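You operate a simulated robot arm through the tools that you are given. There is no shell and no other tool. Be economical: measure what you need, move in short steps, check, and stop when the job is done.

You run a simulated robot arm. Do the job below in one go: nothing can be reset, and whatever is moved stays where it is left.

## Task
Roll a middle band right round the element on the marker turntable.
Fine: height knob first, arm on, wheel once round, arm off; element on the bench after. Set down upright: grey element.
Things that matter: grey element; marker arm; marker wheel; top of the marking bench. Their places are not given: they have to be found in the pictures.

The check looks at the end state, three seconds after you hand in, the way a careful person would. Anything else that was tipped, shoved, dropped, spilled or broken makes it a failure.

## Robot
A 6-joint arm with a two-finger parallel gripper, fixed in place. Base frame: the origin is at the foot of the arm, x ahead of it, y to its left, z up; the work surface is at about z = 0. Readings come in mm, rad, newtons and seconds.
With the tool pointing down near the work surface it reaches from about 120 to 500 mm from the base axis. Its first joint turns from -1.257 to 1.257 rad. Payload 0.65 kg.
The tool frame sits at the grasp point between the pads (the TCP): z along the fingers, y along the line on which they close. The tips reach 25 mm beyond it. The gripper opens to 76 mm. The fingers are 18 mm wide and 10 mm thick; the gripper's body (36 by 78 mm) begins 45 mm behind the TCP.
Orientation is told as [roll, pitch, yaw] about the base's x, y, z axes, in that order, counted from this pose: with the fingers straight down and closing along the base's y, the tool's x points along the base's -x, its y along +y and its z along -z.

## Interface
- The arm moves only by the tool nudge_tool. Its argument "plan" is a list of rows, each a list of 7 numbers: the shift along the base's x, y, z in units of 250 mm (1.0 is 250 mm), then the turn, a rotation vector about the base's x, y, z in units of 60 degrees (1.0 is 60 degrees), then the closure, from 0 (fully open) to 1 (shut). In form: [[x, y, z, ax, ay, az, hand], ...]. A call has 1 to 10 rows; each row is the pose to reach, as a shift and turn from the pose commanded when the call began. A call with a number of a shift or a turn outside -1 to 1 is refused whole. A row lasts 0.2 s, in which the tool goes at most 50 mm and 0.15 rad; a call with a longer step from one row to the next is refused whole, and so is a gripper value outside its range. A pose out of reach is approached as far as the arm can. The call stops where the force on the tool passes 60 N (or 10 N more than at its start, if that is more) or the arm is blocked; 0.2 s more then pass. The fingers move at their own pace (about 108 mm/s each) and stop on an object; they squeeze with about 38 N. The grip force told is the motor's: it shows also when the fingers shut on nothing. Time passes only in rows, and 0.2 s behind the last, so rows that repeat a pose let the fingers close. It gives the time, the measured TCP pose, the force on the tool (base axes), the opening and the grip force at its end, in the units of the frame above (readings bear some noise), with the torque about the TCP (base axes, N m) and any sound that the robot's microphone picked up, and new pictures: "pictures" is both (left out), scene, wrist or none.
- Cameras (640 x 400 px; columns grow to the right, rows downward): "scene" is fixed at [64.7, 279.6, 415.2]; the picture's right is [-0.69, -0.73, 0.00], its down [-0.35, 0.33, -0.87] and it looks along [0.64, -0.60, -0.48] (base axes); focal length 214 px, centre (320, 200). "wrist" rides on the gripper at [58, 11, -81] in the tool frame; the picture's right is [-0.18, 0.98, 0.00], its down [-0.75, -0.14, -0.64] and it looks along [-0.63, -0.12, 0.77] (tool axes); focal length 243 px, centre (320, 200).
- pixel_to_xyz(camera, pixels): for up to 12 pixels [column, row] of the newest picture of that camera ("zoom" is the newest enlarged one), the place [x, y, z] in the base frame of the surface seen there, good to about 2 mm. No time passes.
- zoom(camera, box): a new picture of the part [left, top, right, bottom] of that camera's present view, enlarged. No time passes.
- job_done(): hands the job in; it is judged then, once.

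Keep the steps short. Do not move on a guess: measure, check each grasp and each placing, and mend mistakes. In all there are 80 turns and 200 pictures (those below and enlarged ones count). Leave the gripper open and the arm clear of the work at the hand-in unless told otherwise, and finish with a single line.

The tools are called after "Call:" as a command line: name --pt "numbers of a row" for each row, then --argument value for the rest, lists and objects as JSON in quotes. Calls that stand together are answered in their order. nudge_tool: Moves the arm, as the interface text tells. Its arguments: {"type":"object","properties":{"plan":{"type":"array","items":{"type":"array","items":{"type":"number"}}},"pictures":{"type":"string","enum":["both","scene","wrist","none"]}},"required":["plan"]} The other tools are called the same way: pixel_to_xyz (camera, pixels) gives the place of the surface under pixels of a picture; zoom (camera, box) takes an enlarged picture of a part of a camera's view; job_done () hands the job in.

At the start:

```text
time: 0.0
tcp_pos: [277.6, 161.6, 351.9]
tool_rot: [-0.001, -0.001, -0.001]
contact_force: [0.4, 0.2, -0.3]
torque: [-0.01, -0.01, -0.01]
opening: 75.8
grip_force: 0.1
```

scene: 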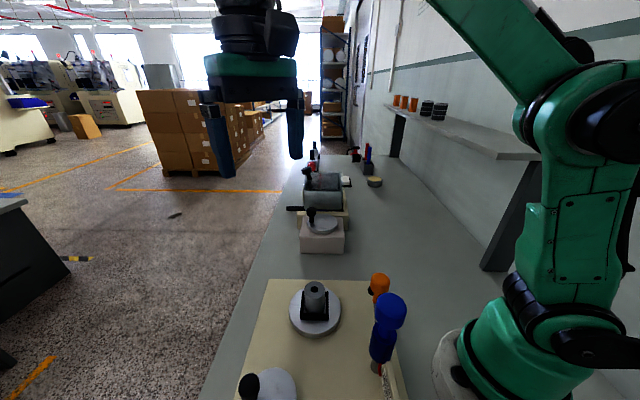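
wrist: 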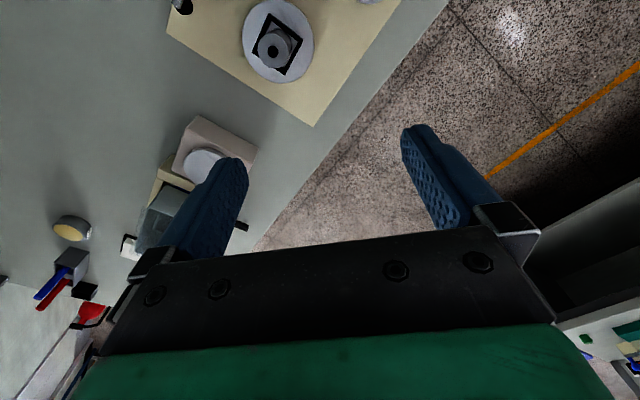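

I see a turntable with a grey cylinder near (316,300), knobs in orange and blue at (380,290)-(390,310), and another black knob at (250,385). I'll zoom in before moving.

Call:
zoom --camera "scene" --box '[220, 260, 444, 400]'

Call:
zoom --camera "scene" --box '[270, 130, 430, 260]'

Call:
zoom --camera "wrist" --box '[160, 0, 400, 150]'

```text
2.86 times, centred on (332, 330) of scene
```

zoom: 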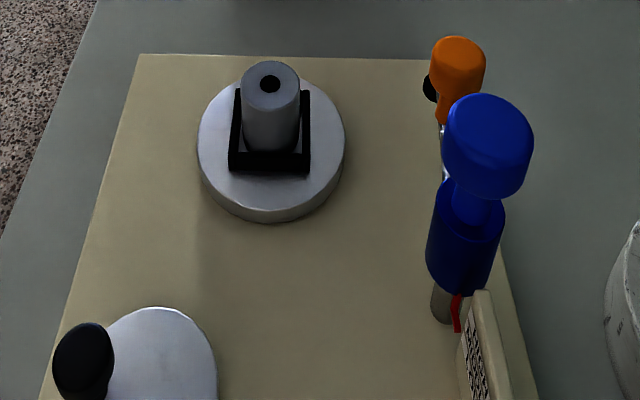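

```text
3.08 times, centred on (350, 195) of scene
```

zoom: 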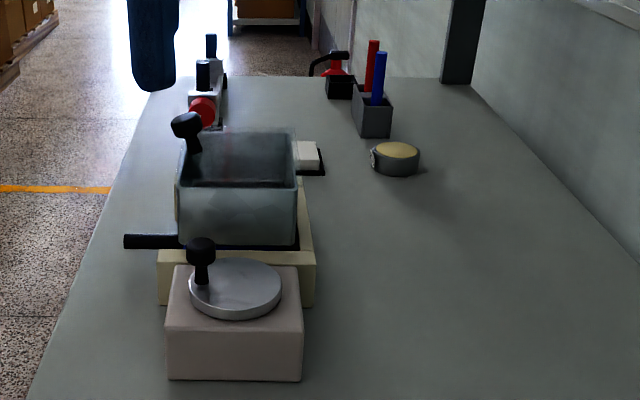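

```text
2.67 times, centred on (280, 75) of wrist
```

zoom: 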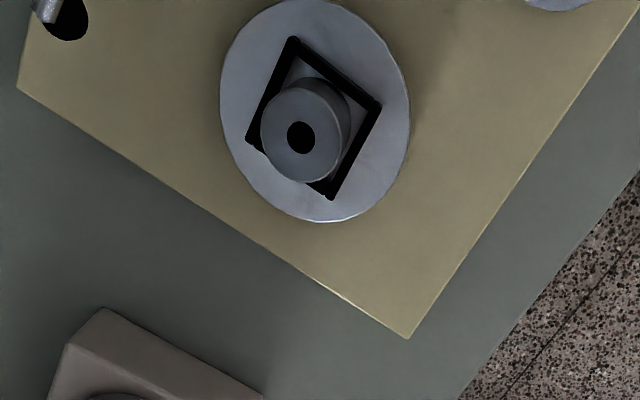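

The beige plate carries the turntable, a crank wheel (black knob), the orange and blue parts, and a scale with a red pointer. Measuring the key points.

Call:
pixel_to_xyz --camera "scene" --pixels '[[314, 286], [315, 325], [300, 320], [378, 278], [392, 300], [382, 345], [376, 368], [390, 370], [249, 380], [275, 385], [268, 282], [330, 350]]'

Call:
zoom --camera "scene" --box '[350, 260, 430, 400]'

```text
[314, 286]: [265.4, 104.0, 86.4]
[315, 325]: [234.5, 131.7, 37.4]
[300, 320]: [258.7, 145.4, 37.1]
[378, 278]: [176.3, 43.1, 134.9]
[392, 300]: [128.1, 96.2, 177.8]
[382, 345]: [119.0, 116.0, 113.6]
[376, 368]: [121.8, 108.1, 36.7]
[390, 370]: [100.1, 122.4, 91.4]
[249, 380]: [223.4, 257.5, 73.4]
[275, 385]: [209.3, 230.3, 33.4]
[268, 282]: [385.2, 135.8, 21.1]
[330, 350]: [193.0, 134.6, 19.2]
```

```text
2.86 times, centred on (390, 330) of scene
```

zoom: 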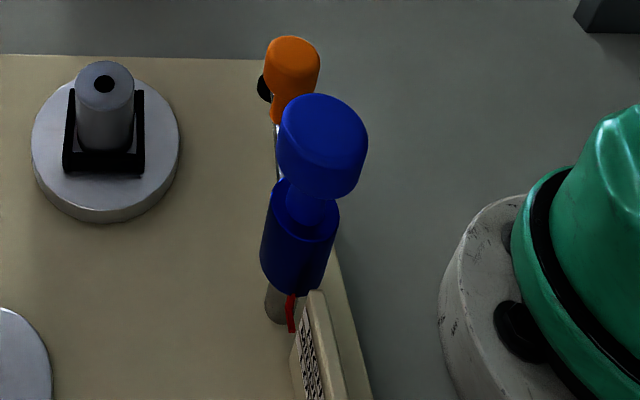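

The blue column (top ≈(128,96,178)) looks like the height knob on a sleeve with a red pointer, and orange the arm handle. I need a wrist view of them, so I turn the tool by −60° yaw high up.

Call:
nudge_tool --pt "0 0 0 0 0 -0.14 0" --pt "0 0 0 0 0 -0.28 0" --pt "0 0 0 0 0 -0.42 0" --pt "0 0 0 0 0 -0.56 0" --pt "0 0 0 0 0 -0.7 0" --pt "0 0 0 0 0 -0.84 0" --pt "0 0 0 0 0 -0.98 0" --pictures "none"

Call:
nudge_tool --pt "0 0 0 0 0 -0.14 0" --pt "0 0 0 0 0 -0.28 0" --pt "0 0 0 0 0 -0.42 0" --pt "0 0 0 0 0 -0.56 0" --pt "0 0 0 0 0 -0.7 0" --pt "0 0 0 0 0 -0.84 0" --pictures "both"

```text
time: 1.6
tcp_pos: [278.4, 162.4, 354.0]
tool_rot: [0.0, -0.002, -1.026]
contact_force: [0.0, -0.2, 0.0]
torque: [0.0, 0.01, 0.03]
opening: 76.2
grip_force: 0.0
```

```text
time: 3.0
tcp_pos: [278.1, 161.7, 351.7]
tool_rot: [0.0, -0.001, -1.909]
contact_force: [0.1, 0.3, -0.2]
torque: [-0.06, -0.03, 0.0]
opening: 76.3
grip_force: 0.1
```

scene: 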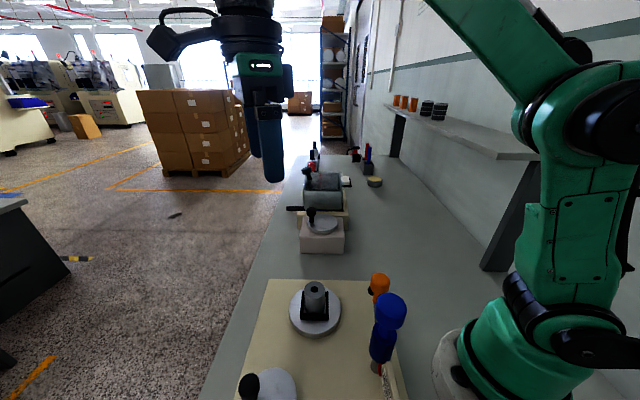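
wrist: 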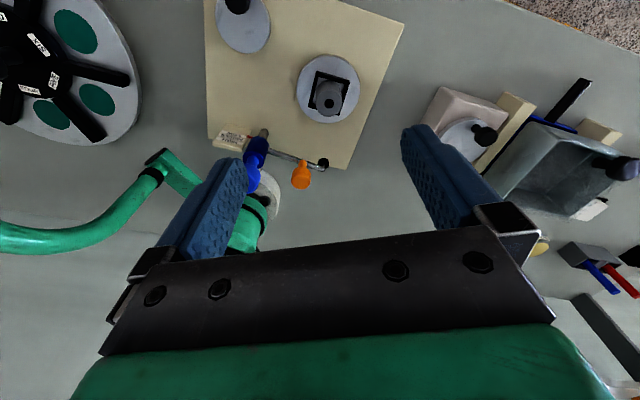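

The whole machine now shows in the wrist picture; enlarging it.

Call:
zoom --camera "wrist" --box '[200, 0, 400, 200]'

Call:
zoom --camera "wrist" --box '[205, 115, 345, 200]'

Call:
pixel_to_xyz --camera "wrist" --pixels '[[265, 133], [256, 150], [280, 154], [308, 162], [322, 164], [302, 170], [299, 183], [230, 136], [238, 5], [245, 25], [328, 88], [329, 101]]'

```text
2.00 times, centred on (300, 100) of wrist
```

zoom: 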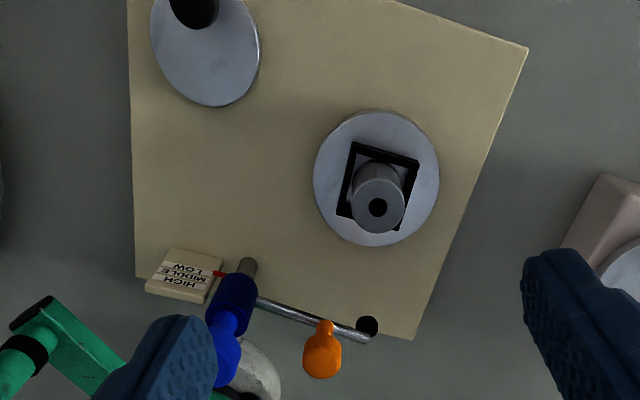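

```text
4.57 times, centred on (275, 158) of wrist
```

zoom: 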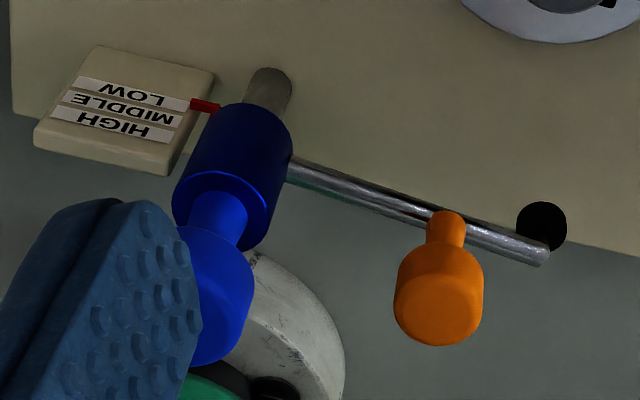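

```text
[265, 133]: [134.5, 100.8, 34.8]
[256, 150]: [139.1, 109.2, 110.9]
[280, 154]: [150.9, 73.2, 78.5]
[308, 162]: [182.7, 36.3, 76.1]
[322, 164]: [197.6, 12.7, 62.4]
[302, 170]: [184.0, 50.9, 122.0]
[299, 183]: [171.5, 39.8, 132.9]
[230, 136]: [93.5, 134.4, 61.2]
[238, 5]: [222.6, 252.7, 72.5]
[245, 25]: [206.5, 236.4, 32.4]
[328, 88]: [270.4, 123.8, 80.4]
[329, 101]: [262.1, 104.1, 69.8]
```

The scale reads LOW / MIDDLE / HIGH, and the red pointer is around LOW or MIDDLE. I move the camera back a bit to see the pointer, arm and wheel better.

Call:
nudge_tool --pt "0.04 0.15 0 0 0 0 0" --pt "0.08 0.3 0 0 0 0 0" --pt "0.12 0.45 0 0 0 0 0" --pt "0.12 0.55 0 0 0 0 0" --pictures "both"

Call:
zoom --camera "wrist" --box '[200, 40, 440, 190]'

```text
time: 4.0
tcp_pos: [284.7, 261.7, 315.1]
tool_rot: [0.0, -0.001, -1.906]
contact_force: [0.1, 0.0, -0.3]
torque: [-0.01, 0.03, -0.02]
opening: 76.0
grip_force: 0.0
out of reach, approached as far as the arm can: row 1, 2, 3, 4
```

scene: 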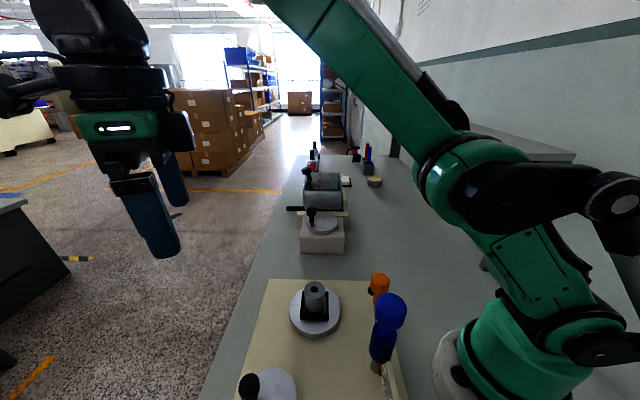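
wrist: 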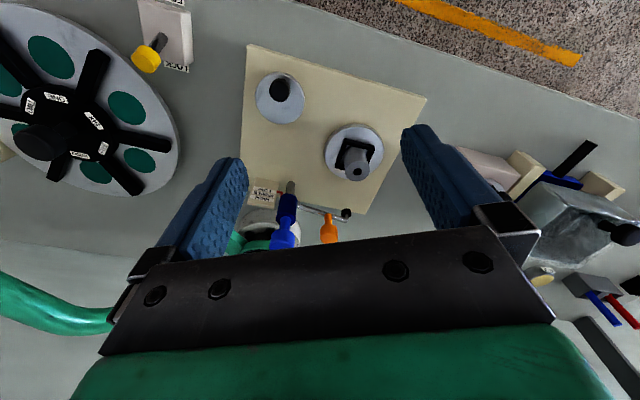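

```text
2.67 times, centred on (320, 115) of wrist
```

zoom: 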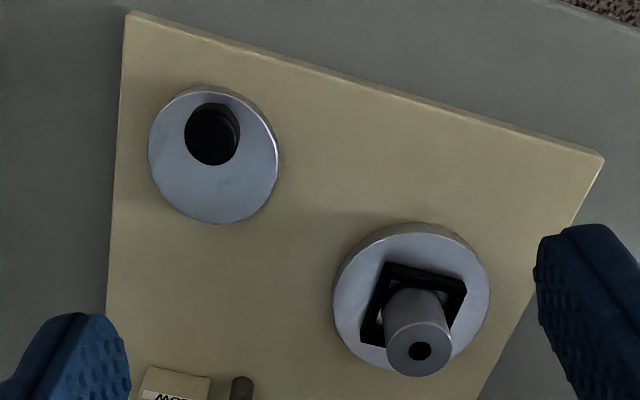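

Now measuring wheel rim and knob, turntable rim, element top and pointer labels.

Call:
pixel_to_xyz --camera "wrist" --pixels '[[256, 96], [304, 104], [273, 72], [280, 122], [279, 91], [326, 150], [383, 152], [354, 180], [358, 174], [358, 166], [353, 173], [362, 171]]'

Call:
zoom --camera "wrist" --box '[235, 170, 365, 250]'

```text
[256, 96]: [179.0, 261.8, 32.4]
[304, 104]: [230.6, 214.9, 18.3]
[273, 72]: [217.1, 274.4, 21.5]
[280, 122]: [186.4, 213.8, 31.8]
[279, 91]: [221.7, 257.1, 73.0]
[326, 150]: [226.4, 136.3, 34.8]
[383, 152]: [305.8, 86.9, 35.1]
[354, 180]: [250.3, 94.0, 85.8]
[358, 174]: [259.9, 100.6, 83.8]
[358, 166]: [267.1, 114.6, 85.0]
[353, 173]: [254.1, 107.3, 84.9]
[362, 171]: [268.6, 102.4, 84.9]
```

```text
4.92 times, centred on (300, 210) of wrist
```

zoom: 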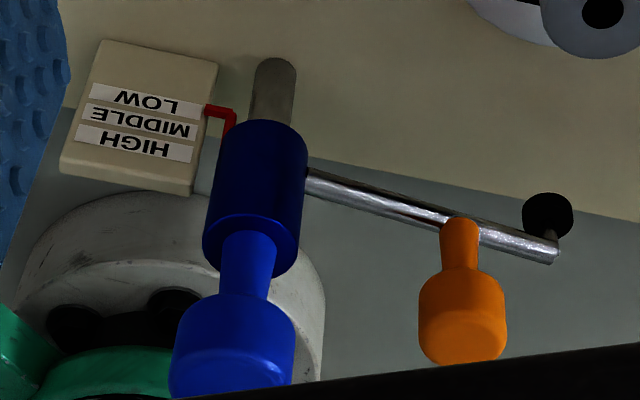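

The pointer stands at LOW. Measuring the pointer, label heights, column and arm.

Call:
pixel_to_xyz --camera "zoom" --pixels '[[145, 100], [141, 121], [135, 143], [208, 110], [228, 115], [273, 75], [255, 160], [235, 345], [460, 330], [465, 230], [548, 215], [320, 185]]'

```text
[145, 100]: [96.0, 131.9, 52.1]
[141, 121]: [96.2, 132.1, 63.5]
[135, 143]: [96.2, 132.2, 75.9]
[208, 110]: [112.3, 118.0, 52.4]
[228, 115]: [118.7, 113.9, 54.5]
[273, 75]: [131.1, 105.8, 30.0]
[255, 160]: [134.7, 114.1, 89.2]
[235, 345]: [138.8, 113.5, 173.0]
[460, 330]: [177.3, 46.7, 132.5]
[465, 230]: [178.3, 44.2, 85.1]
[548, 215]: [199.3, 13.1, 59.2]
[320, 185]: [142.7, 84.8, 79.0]
```

LOW is z≈52, MIDDLE ≈63.5, HIGH ≈76; so the knob needs a rise of ~11.5 mm. Column axis ≈(127,98), knob head about z 150–178. First a move toward it, staying high, to learn what the commanded pose is now.

Call:
nudge_tool --pt "-0.12 -0.12 -0.04 0 0 0 0" --pt "-0.24 -0.24 -0.08 0 0 0 0" --pt "-0.36 -0.36 -0.12 0 0 0 0" --pictures "none"

```text
time: 4.8
tcp_pos: [192.4, 173.4, 288.4]
tool_rot: [0.0, -0.002, -1.906]
contact_force: [0.3, 0.7, -1.7]
torque: [-0.02, -0.01, -0.04]
opening: 76.1
grip_force: 0.1
```

Commanded pose follows the reached one. Now above the blue knob at z≈245 (tips ≈220, knob top 178).

Call:
nudge_tool --pt "-0.087 -0.1 -0.057 0 0 0 0" --pt "-0.175 -0.2 -0.115 0 0 0 0" --pt "-0.262 -0.302 -0.172 0 0 0 0" --pt "-0.262 -0.302 -0.172 0 0 0 0" --pictures "both"

```text
time: 5.8
tcp_pos: [123.9, 96.6, 244.7]
tool_rot: [0.001, -0.001, -1.906]
contact_force: [-0.5, 0.4, -0.5]
torque: [0.0, -0.03, 0.01]
opening: 76.0
grip_force: 0.1
```

scene: 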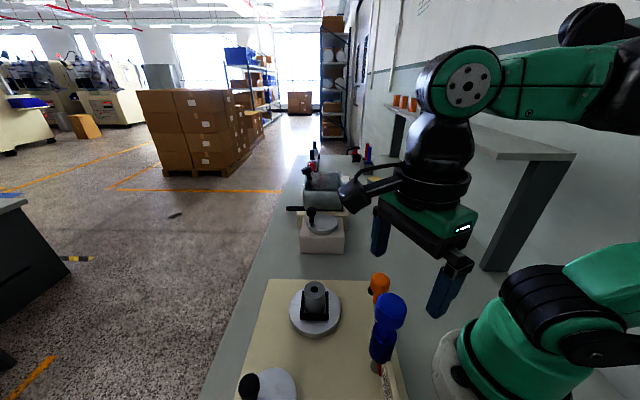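
wrist: 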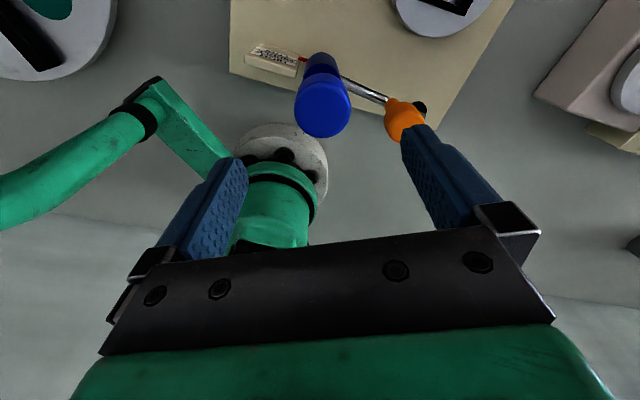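

The knob top (323,108) lies almost exactly where the tool axis should project (320,119). Checking with a measurement.

Call:
pixel_to_xyz --camera "wrist" --pixels '[[322, 112], [297, 108], [350, 105], [325, 132], [322, 82], [405, 120], [318, 65]]'

Call:
zoom --camera "wrist" --box '[240, 20, 440, 150]'

```text
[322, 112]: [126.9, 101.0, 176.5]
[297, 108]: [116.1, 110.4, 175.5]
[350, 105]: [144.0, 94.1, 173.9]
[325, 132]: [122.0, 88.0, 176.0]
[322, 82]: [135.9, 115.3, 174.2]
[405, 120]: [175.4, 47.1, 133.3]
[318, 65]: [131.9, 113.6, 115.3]
```

```text
3.08 times, centred on (340, 85) of wrist
```

zoom: 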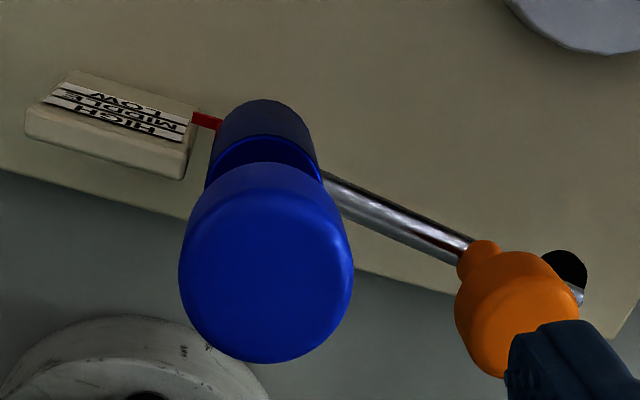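

Knob centre ≈(129,101), Ø≈32, top z≈177. I lower onto it to z≈163, then close.

Call:
nudge_tool --pt "0.02 0.018 -0.1 0 0 0 0" --pt "0.02 0.018 -0.2 0 0 0 0" --pt "0.02 0.018 -0.28 0 0 0 0" --pt "0.02 0.018 -0.325 0 0 0 0" --pt "0.02 0.018 -0.325 0 0 0 0" --pictures "both"

```text
time: 7.0
tcp_pos: [130.4, 101.2, 163.9]
tool_rot: [-0.001, -0.002, -1.907]
contact_force: [-0.1, 0.2, -0.1]
torque: [-0.02, -0.01, 0.0]
opening: 76.4
grip_force: 0.1
```

scene: 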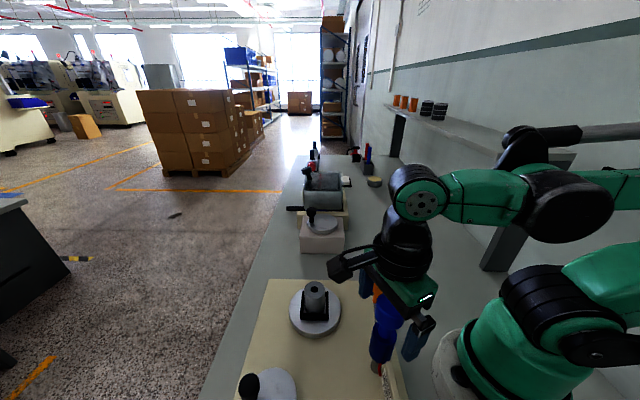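
wrist: 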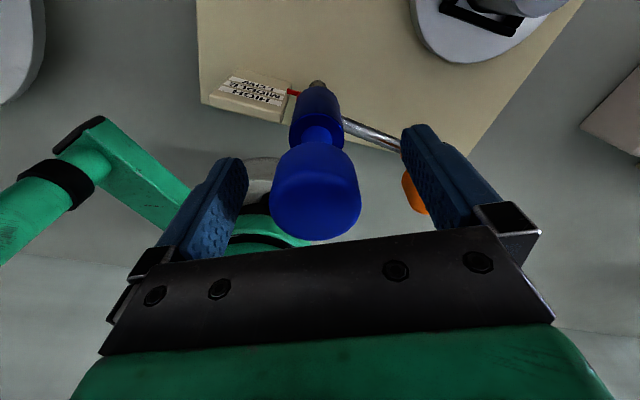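

The knob sits between the pads. Closing.

Call:
nudge_tool --pt "0 0 0 0 0 0 0.7" --pt "0 0 0 0 0 0 0.7" --pt "0 0 0 0 0 0 0.7" --pictures "wrist"

```text
time: 7.8
tcp_pos: [130.8, 101.4, 160.9]
tool_rot: [-0.001, -0.003, -1.906]
contact_force: [-20.3, 8.4, -1.1]
torque: [-0.05, -0.05, -0.13]
opening: 39.9
grip_force: 10.7
```

wrist: 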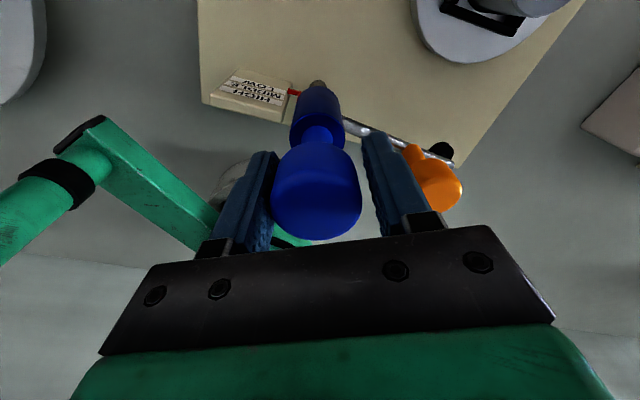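

The left (−x) finger touches first: ~4 mm off-centre. I shift by that much toward −x and close fully.

Call:
nudge_tool --pt "-0.008 0.003 0 0 0 0 0.5" --pt "-0.015 0.005 0 0 0 0 0.7" --pt "-0.015 0.005 0 0 0 0 0.8" --pt "-0.015 0.005 0 0 0 0 0.8" --pictures "wrist"

```text
time: 8.8
tcp_pos: [128.3, 102.0, 162.5]
tool_rot: [0.012, 0.0, -1.907]
contact_force: [57.8, -4.4, -0.9]
torque: [-0.02, 0.7, 0.14]
opening: 35.6
grip_force: 45.0
```

wrist: 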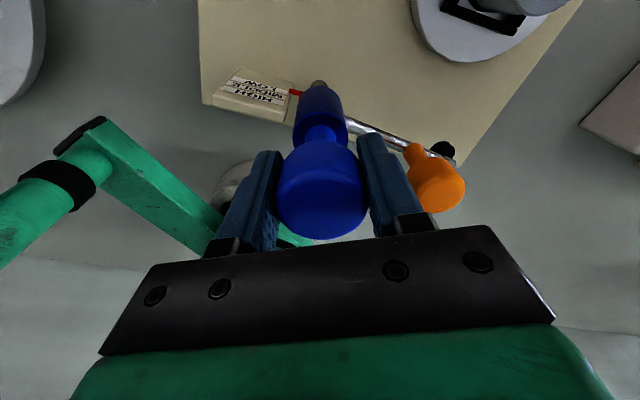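

Gripped (35.6 mm), but a 58 N side force shows I over-shifted slightly. Relieve by +1.8 mm in x.

Call:
nudge_tool --pt "0.007 -0.002 0 0 0 0 0.8" --pt "0.007 -0.002 0 0 0 0 0.8" --pictures "none"

```text
time: 9.4
tcp_pos: [128.6, 101.2, 161.8]
tool_rot: [0.001, -0.003, -1.905]
contact_force: [23.6, -0.9, -2.8]
torque: [0.76, -0.16, -0.05]
opening: 35.2
grip_force: 45.1
```

Side force is down to 24 N. A bit more relief, then a test lift of 5 mm.

Call:
nudge_tool --pt "0.005 0 0 0 0 0 0.8" --pt "0.005 0 0.01 0 0 0 0.8" --pt "0.005 0 0.02 0 0 0 0.8" --pt "0.005 0 0.02 0 0 0 0.8" --pictures "wrist"

Call:
zoom --camera "wrist" --box '[200, 50, 360, 150]'

```text
time: 10.4
tcp_pos: [128.3, 102.0, 165.8]
tool_rot: [-0.004, -0.003, -1.904]
contact_force: [-17.6, 17.9, -2.7]
torque: [-0.31, -0.16, -0.13]
opening: 35.3
grip_force: 45.0
```

wrist: 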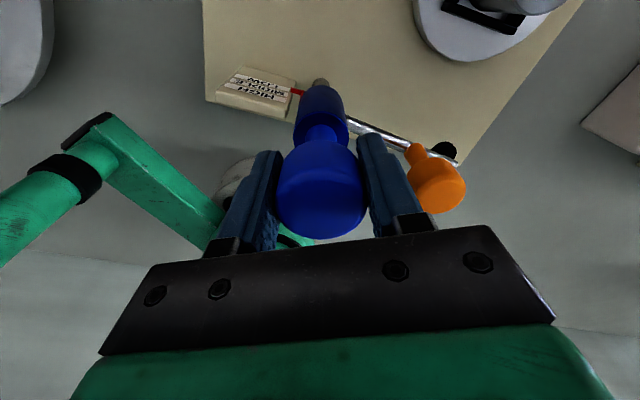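

```text
4.00 times, centred on (280, 100) of wrist
```

zoom: 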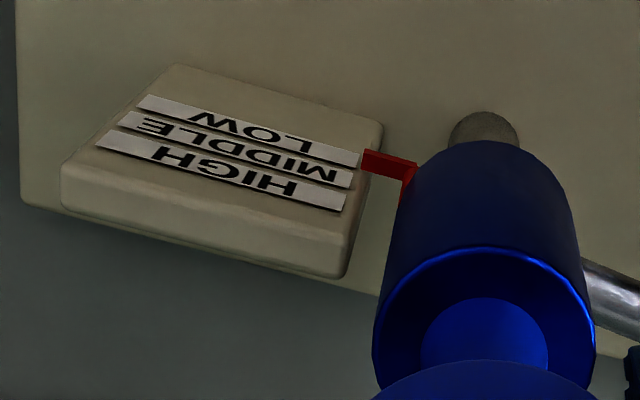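

It slides up with little force. Reading the pointer height.

Call:
pixel_to_xyz --camera "zoom" --pixels '[[368, 162], [380, 165], [395, 168], [300, 145], [300, 168], [300, 190]]'

```text
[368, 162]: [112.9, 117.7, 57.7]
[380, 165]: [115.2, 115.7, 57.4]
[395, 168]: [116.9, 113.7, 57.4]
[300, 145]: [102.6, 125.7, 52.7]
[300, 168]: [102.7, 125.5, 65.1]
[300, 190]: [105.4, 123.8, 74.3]
```

Pointer 57.5, MIDDLE label 64. Lifting another 6.5 mm, also easing the sideways load.

Call:
nudge_tool --pt "-0.002 -0.003 0.013 0 0 0 0.8" --pt "-0.002 -0.003 0.026 0 0 0 0.8" --pt "-0.002 -0.003 0.026 0 0 0 0.8" --pictures "wrist"

Call:
zoom --camera "wrist" --box '[200, 50, 360, 150]'

```text
time: 11.2
tcp_pos: [127.5, 101.2, 171.7]
tool_rot: [-0.007, 0.003, -1.905]
contact_force: [-23.3, 35.7, 2.9]
torque: [-0.46, -0.25, -0.42]
opening: 35.3
grip_force: 45.3
```

wrist: 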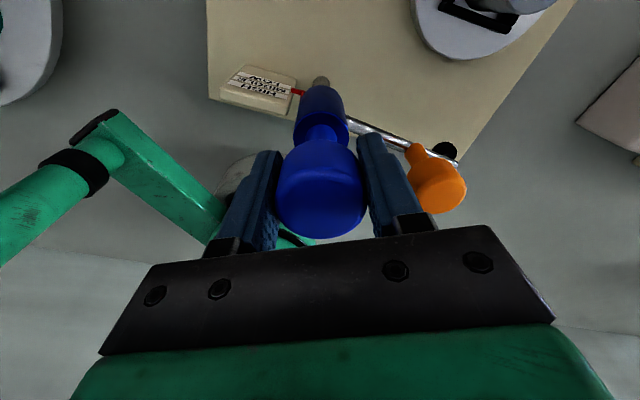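

```text
4.00 times, centred on (280, 100) of wrist
```

zoom: 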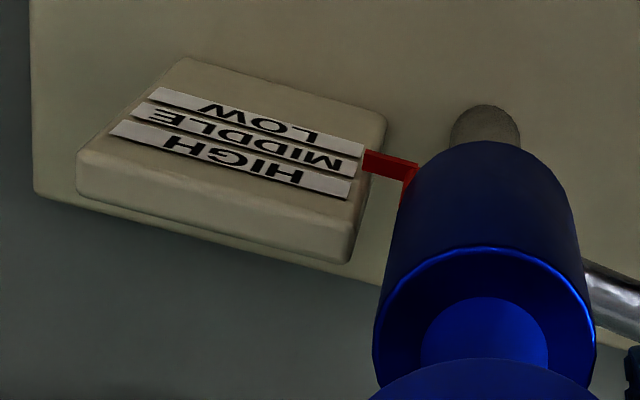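

Call:
pixel_to_xyz --camera "zoom" --pixels '[[368, 162], [380, 165], [395, 168], [340, 143], [340, 162], [330, 182]]'

```text
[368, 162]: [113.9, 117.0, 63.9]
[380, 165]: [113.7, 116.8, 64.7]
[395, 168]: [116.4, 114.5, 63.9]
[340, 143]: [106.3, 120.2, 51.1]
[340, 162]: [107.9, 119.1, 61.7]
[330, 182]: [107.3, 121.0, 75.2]
```

Pointer at 64 = MIDDLE. Easing side load (tool pushed +y, −x), then opening.

Call:
nudge_tool --pt "-0.003 0.006 0 0 0 0 0.8" --pt "-0.003 0.006 0 0 0 0 0.8" --pt "-0.003 0.006 0 0 0 0 0.4" --pt "-0.003 0.006 0 0 0 0 0" --pt "-0.003 0.006 0 0 0 0 0" --pictures "wrist"

Call:
zoom --camera "wrist" --box '[200, 50, 360, 150]'

```text
time: 12.4
tcp_pos: [128.4, 103.0, 171.6]
tool_rot: [0.002, -0.002, -1.907]
contact_force: [-0.9, -0.6, -0.3]
torque: [0.0, -0.01, 0.04]
opening: 76.0
grip_force: 0.1
```

wrist: 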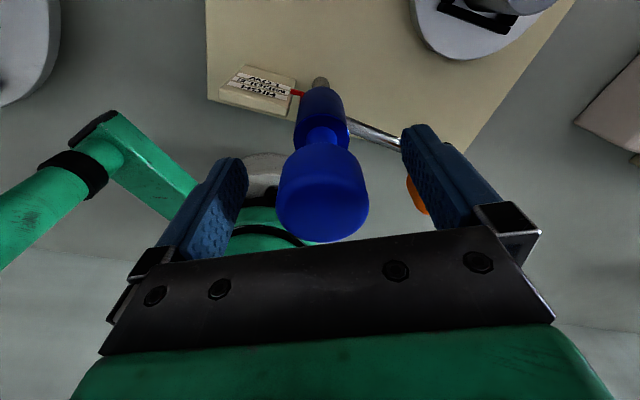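

```text
4.00 times, centred on (280, 100) of wrist
```

zoom: 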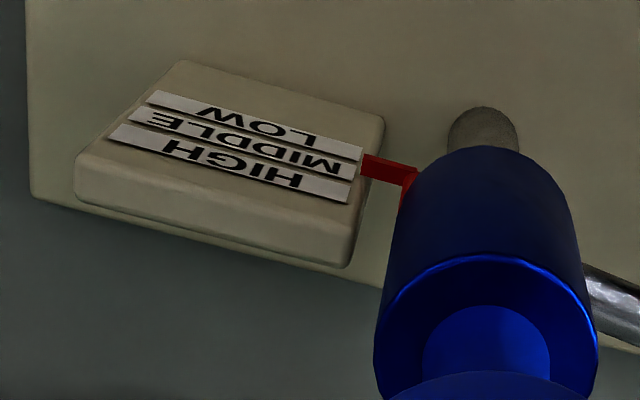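

It stays. Measuring the pointer again, then rising straight up clear of the knob.

Call:
pixel_to_xyz --camera "zoom" --pixels '[[370, 166], [382, 169], [395, 172]]'

Call:
nudge_tool --pt "0 0 0.1 0 0 0 0" --pt "0 0 0.2 0 0 0 0" --pt "0 0 0.3 0 0 0 0" --pt "0.05 -0.02 0.35 0 0 0 0" --pt "0.1 -0.04 0.35 0 0 0 0" --pictures "both"

Call:
zoom --camera "wrist" --box '[240, 20, 440, 150]'

```text
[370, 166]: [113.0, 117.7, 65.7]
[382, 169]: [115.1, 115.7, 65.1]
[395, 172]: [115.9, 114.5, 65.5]
```

```text
time: 13.6
tcp_pos: [153.0, 91.4, 259.0]
tool_rot: [0.0, -0.003, -1.905]
contact_force: [-0.2, -0.6, -0.4]
torque: [0.02, 0.01, 0.03]
opening: 75.9
grip_force: 0.2
```

scene: 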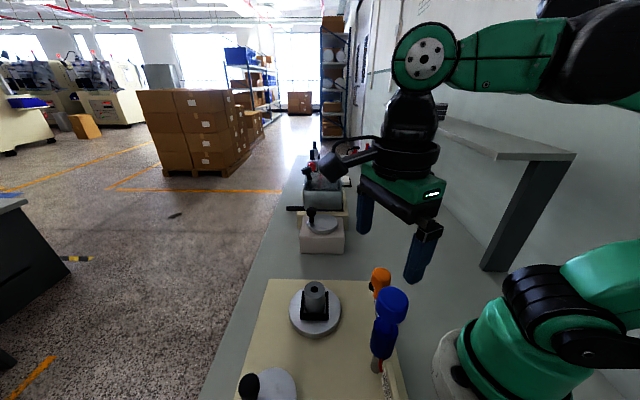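
wrist: 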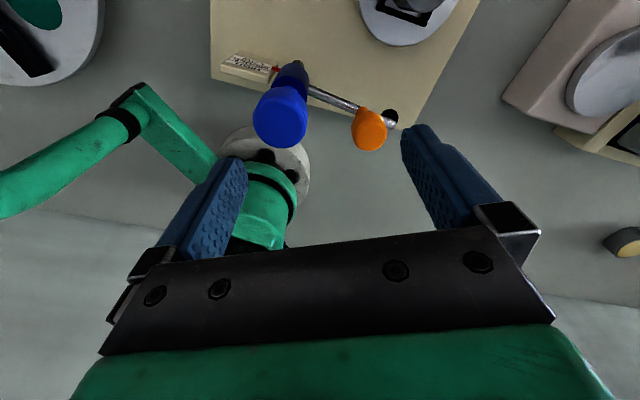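

```text
3.08 times, centred on (340, 85) of wrist
```

zoom: 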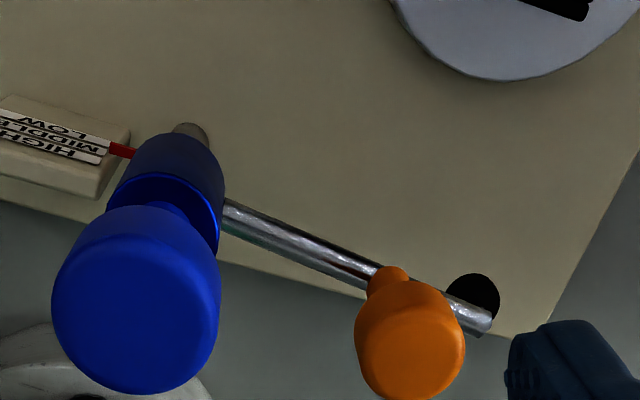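

Pointer at ~65 (MIDDLE). Now measuring the orange handle, rod and roller.

Call:
pixel_to_xyz --camera "zoom" --pixels '[[410, 340], [358, 335], [463, 345], [408, 300], [400, 392], [240, 208], [480, 318], [472, 290], [455, 285], [140, 290], [340, 250]]'

```text
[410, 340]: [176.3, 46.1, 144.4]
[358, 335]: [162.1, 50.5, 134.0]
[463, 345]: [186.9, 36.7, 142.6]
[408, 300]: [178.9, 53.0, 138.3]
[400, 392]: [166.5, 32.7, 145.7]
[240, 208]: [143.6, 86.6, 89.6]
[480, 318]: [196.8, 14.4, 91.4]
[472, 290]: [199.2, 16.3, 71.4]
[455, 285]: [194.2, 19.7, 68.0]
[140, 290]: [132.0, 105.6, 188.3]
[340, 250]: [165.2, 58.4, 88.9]
```

Orange handle: centre ≈(174,43), Ø≈24, top 146; it sits 74 mm from the column axis (128,101), rod angle −52°. I'll approach with the pads closing along the swing tangent (yaw −0.90).

Call:
nudge_tool --pt "0.012 -0.028 0 0 0 0.137 0" --pt "0.024 -0.056 0 0 0 0.274 0" --pt "0.036 -0.084 0 0 0 0.411 0" --pt "0.048 -0.112 -0.02 0 0 0.548 0" --pt "0.06 -0.14 -0.05 0 0 0.685 0" --pt "0.072 -0.168 -0.1 0 0 0.822 0" --pt "0.084 -0.194 -0.14 0 0 0.96 0" --pt "0.084 -0.194 -0.16 0 0 0.96 0" --pictures "both"

```text
time: 15.4
tcp_pos: [172.9, 43.1, 220.9]
tool_rot: [0.0, -0.002, -0.897]
contact_force: [-0.3, 0.4, 0.0]
torque: [-0.01, -0.02, 0.02]
opening: 76.0
grip_force: 0.1
```

scene: 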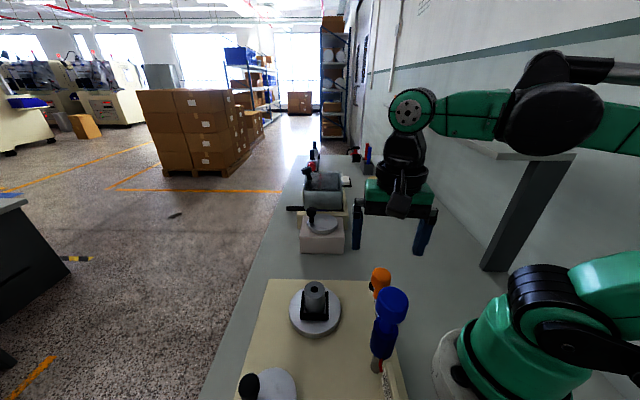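
wrist: 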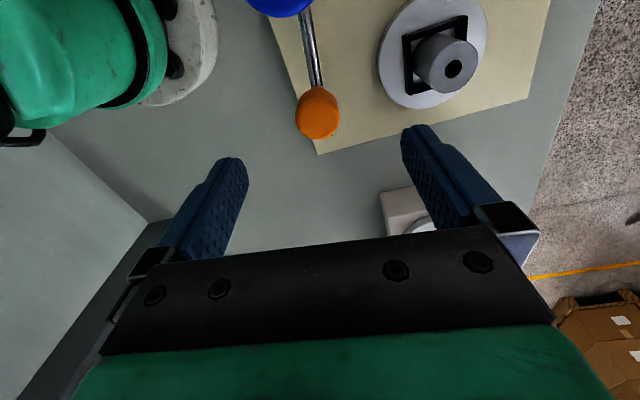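

The handle (318,117) is right on the tool axis. From this view I also measure element and turntable.

Call:
pixel_to_xyz --camera "wrist" --pixels '[[318, 115], [303, 115], [335, 112], [453, 55], [453, 46], [472, 68], [446, 78], [379, 60], [476, 85], [420, 65]]'

Call:
zoom --camera "wrist" --box '[240, 0, 500, 160]'

```text
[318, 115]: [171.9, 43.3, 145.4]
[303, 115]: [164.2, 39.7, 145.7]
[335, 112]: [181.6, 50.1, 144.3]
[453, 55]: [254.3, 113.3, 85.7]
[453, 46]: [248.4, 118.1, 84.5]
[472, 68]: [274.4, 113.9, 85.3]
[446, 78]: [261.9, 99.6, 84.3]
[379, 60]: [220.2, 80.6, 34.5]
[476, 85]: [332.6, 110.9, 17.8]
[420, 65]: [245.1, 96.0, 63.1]
```

```text
2.46 times, centred on (370, 80) of wrist
```

zoom: 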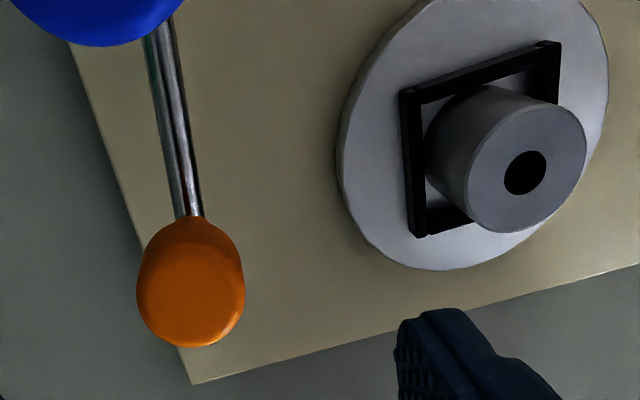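

Element axis ≈(261,109), top 85, radius ≈15. Descending around the orange handle to z≈137 and closing to a snug cage.

Call:
nudge_tool --pt "0 0 -0.12 0 0 0 0" --pt "0 0 -0.24 0 0 0 0" --pt "0 0 -0.335 0 0 0 0" --pt "0 0 -0.335 0 0 0 0.5" --pt "0 0 -0.335 0 0 0 0.6" --pt "0 0 -0.335 0 0 0 0.6" --pictures "both"

```text
time: 16.8
tcp_pos: [175.5, 42.2, 136.8]
tool_rot: [0.002, -0.002, -0.901]
contact_force: [-0.5, -0.6, 0.4]
torque: [0.01, -0.03, 0.01]
opening: 30.8
grip_force: 0.5
```

scene: 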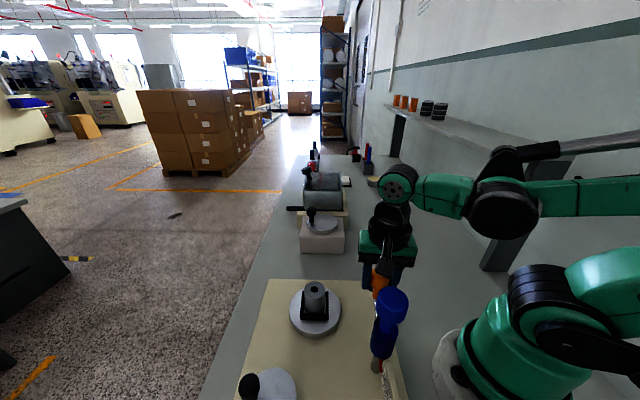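
wrist: 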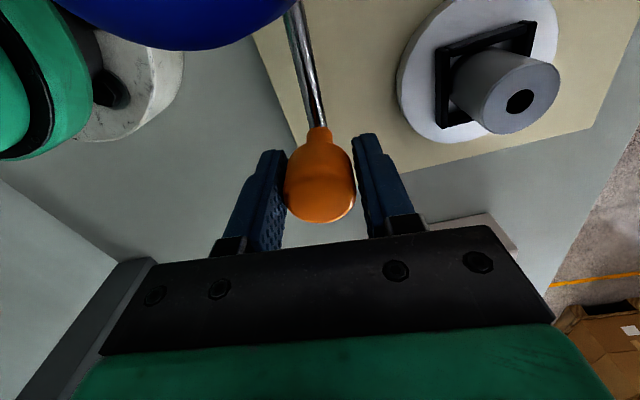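

The handle is caged. Now swinging on an arc about (128,101), from −52° to about −6°, turning yaw along; then I'll check.

Call:
nudge_tool --pt "0.029 0.026 0 0 0 0.127 0.63" --pt "0.054 0.056 0 0 0 0.253 0.63" --pt "0.076 0.089 0 0 0 0.38 0.63" --pt "0.092 0.125 0 0 0 0.507 0.63" --pt "0.104 0.162 0 0 0 0.633 0.63" --pt "0.11 0.201 0 0 0 0.76 0.63" --pictures "both"

Call:
zoom --camera "scene" --box '[270, 260, 430, 360]'

```text
time: 18.2
tcp_pos: [201.4, 93.7, 136.6]
tool_rot: [-0.003, -0.002, -0.104]
contact_force: [-8.8, -21.9, 1.8]
torque: [0.25, 0.07, -0.15]
opening: 28.8
grip_force: 39.5
```

scene: 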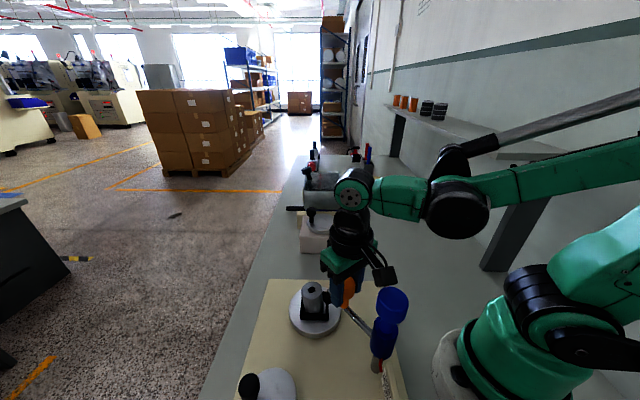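
wrist: 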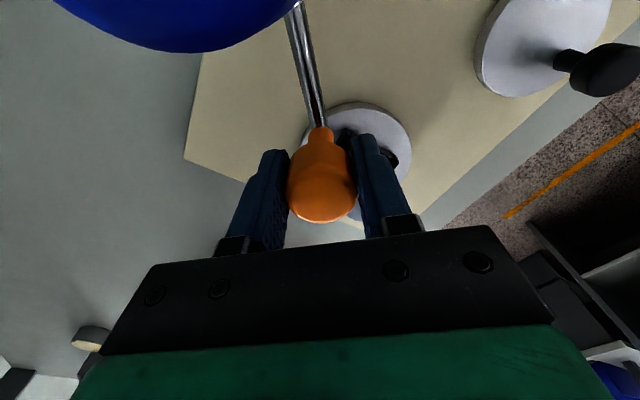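

```text
4.00 times, centred on (350, 310) of scene
```

zoom: 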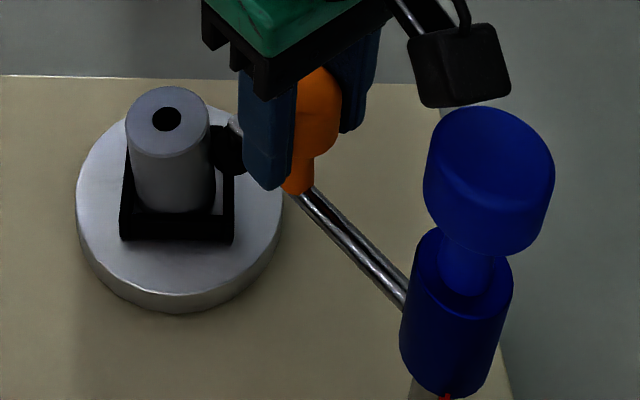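

The roller is next to the element; resistance −22 N in y. I push a further ~4° slowly and look.

Call:
nudge_tool --pt "0.001 0.007 0 0 0 0.022 0.63" --pt "0.001 0.014 0 0 0 0.044 0.63" --pt "0.001 0.021 0 0 0 0.067 0.63" --pt "0.001 0.021 0 0 0 0.067 0.63" --pictures "both"

Call:
zoom --camera "scene" --box '[270, 260, 430, 360]'

```text
time: 19.2
tcp_pos: [201.1, 99.0, 136.4]
tool_rot: [0.0, -0.003, -0.035]
contact_force: [6.3, -18.8, 0.1]
torque: [-0.09, -0.02, 0.19]
opening: 41.9
grip_force: 8.1
```

scene: 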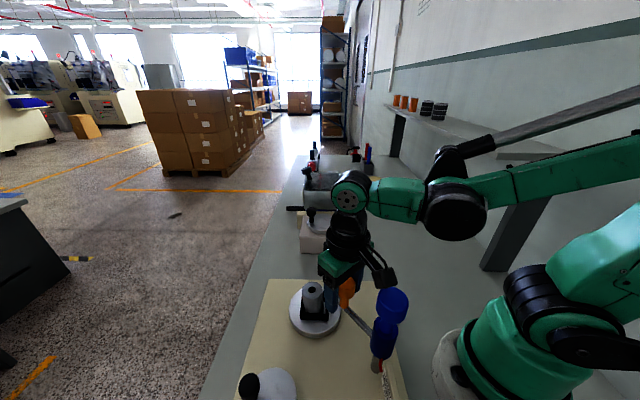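
wrist: 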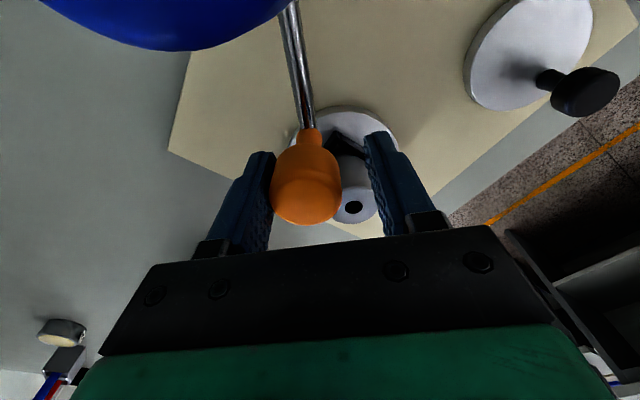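

```text
4.00 times, centred on (350, 310) of scene
```

zoom: 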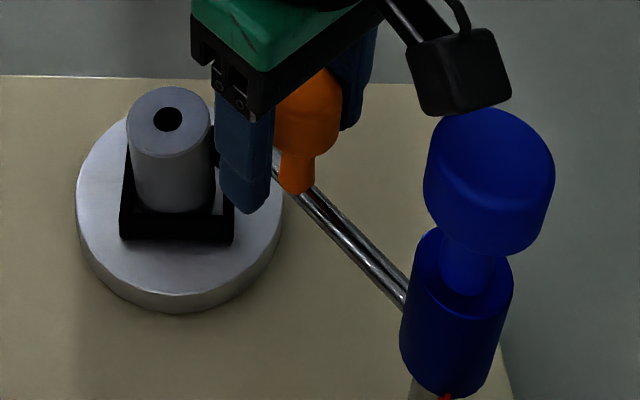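

The arm did not go further — a stop or contact; the fingers spread instead. I open and rise to inspect roller contact.

Call:
nudge_tool --pt "0 -0.015 0 0 0 0 0.2" --pt "0 -0.02 0 0 0 0 0" --pt "0 -0.02 0 0 0 0 0" --pt "0 -0.02 0.1 0 0 0 0" --pt "0 -0.02 0.25 0 0 0 0" --pt "0 -0.02 0.4 0 0 0 0" --pictures "both"

Call:
zoom --camera "scene" --box '[270, 260, 430, 360]'

Call:
zoom --camera "wrist" --box '[240, 0, 500, 160]'

```text
time: 20.6
tcp_pos: [201.0, 94.2, 235.7]
tool_rot: [0.001, -0.001, -0.033]
contact_force: [-0.9, -0.6, 0.1]
torque: [0.05, 0.0, -0.02]
opening: 76.1
grip_force: 0.1
```

scene: 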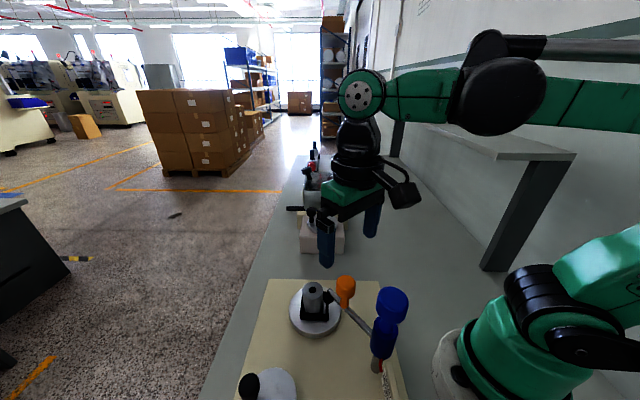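
wrist: 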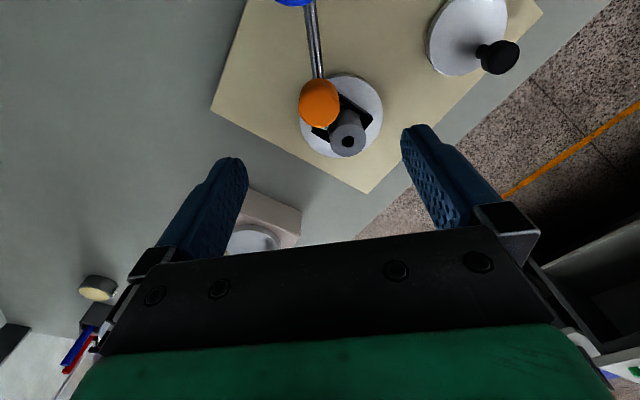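

```text
4.00 times, centred on (350, 310) of scene
```

zoom: 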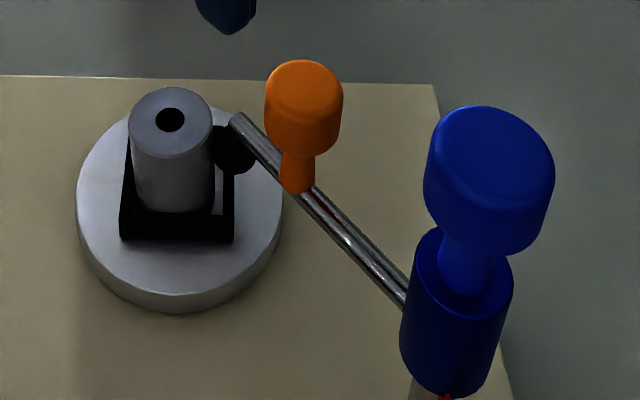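

```text
2.46 times, centred on (370, 80) of wrist
```

zoom: 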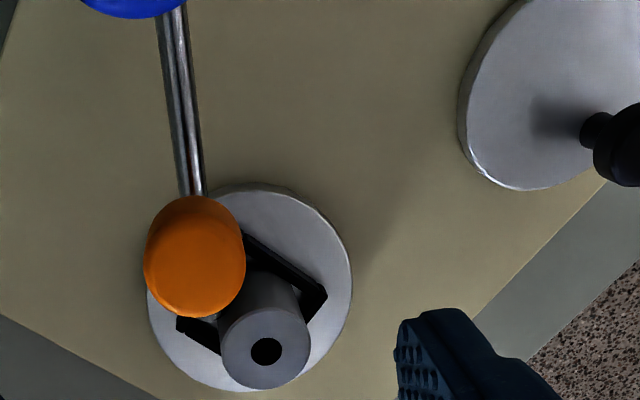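

The roller now rests against the element's side. Next the wheel: moving +y high up for a look straight at it.

Call:
nudge_tool --pt "0 0.15 0.02 0 0 0 0" --pt "0 0.3 0.04 0 0 0 0" --pt "0 0.45 0.04 0 0 0 0" --pt "0 0.56 0.04 0 0 0 0" --pt "0 0.56 0.04 0 0 0 0" --pictures "both"

Call:
zoom --camera "wrist" --box '[220, 0, 460, 150]'

```text
time: 21.8
tcp_pos: [202.1, 233.2, 246.6]
tool_rot: [-0.001, -0.003, -0.035]
contact_force: [0.6, 0.2, -0.8]
torque: [0.05, 0.01, 0.0]
opening: 75.7
grip_force: 0.0
```

scene: 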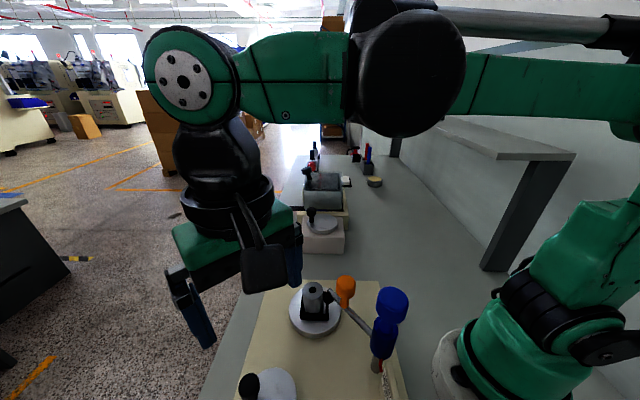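
wrist: 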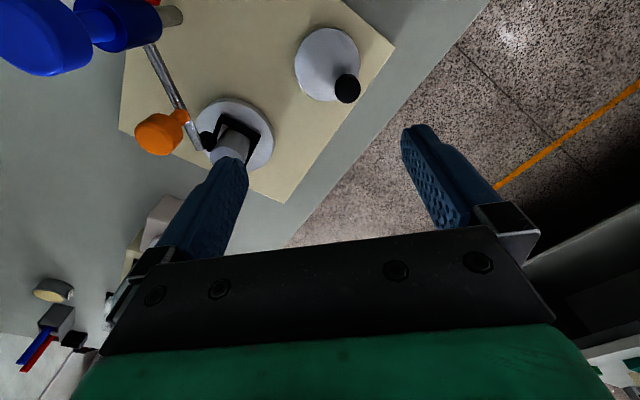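

```text
2.67 times, centred on (340, 75) of wrist
```

zoom: 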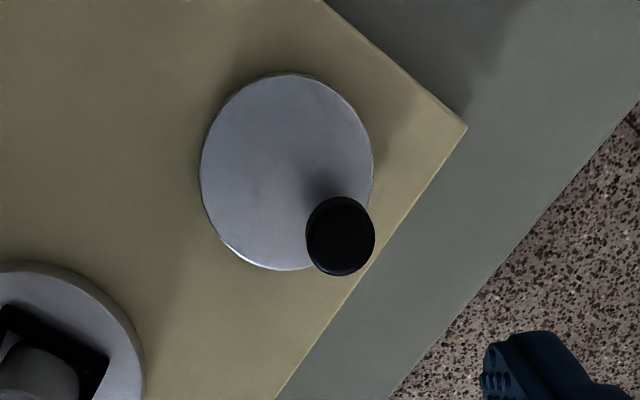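

Call:
pixel_to_xyz --camera "zoom" --pixels '[[290, 80], [230, 105], [206, 165], [222, 230], [260, 262], [345, 110], [367, 165], [340, 235], [312, 232], [368, 228], [340, 205], [340, 265]]'

Call:
zoom --camera "scene" --box '[220, 340, 320, 400]'

```text
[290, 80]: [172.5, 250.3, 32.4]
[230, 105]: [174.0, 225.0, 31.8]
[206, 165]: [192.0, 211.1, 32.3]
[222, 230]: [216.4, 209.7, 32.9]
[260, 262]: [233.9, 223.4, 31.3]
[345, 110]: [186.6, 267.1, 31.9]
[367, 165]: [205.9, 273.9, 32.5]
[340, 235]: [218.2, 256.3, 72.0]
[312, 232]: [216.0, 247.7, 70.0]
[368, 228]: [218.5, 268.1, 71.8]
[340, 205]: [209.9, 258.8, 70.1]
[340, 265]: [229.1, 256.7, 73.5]
```

```text
6.40 times, centred on (270, 370) of scene
```

zoom: 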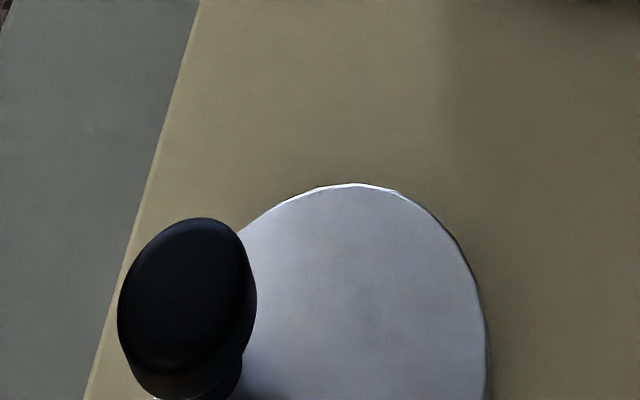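

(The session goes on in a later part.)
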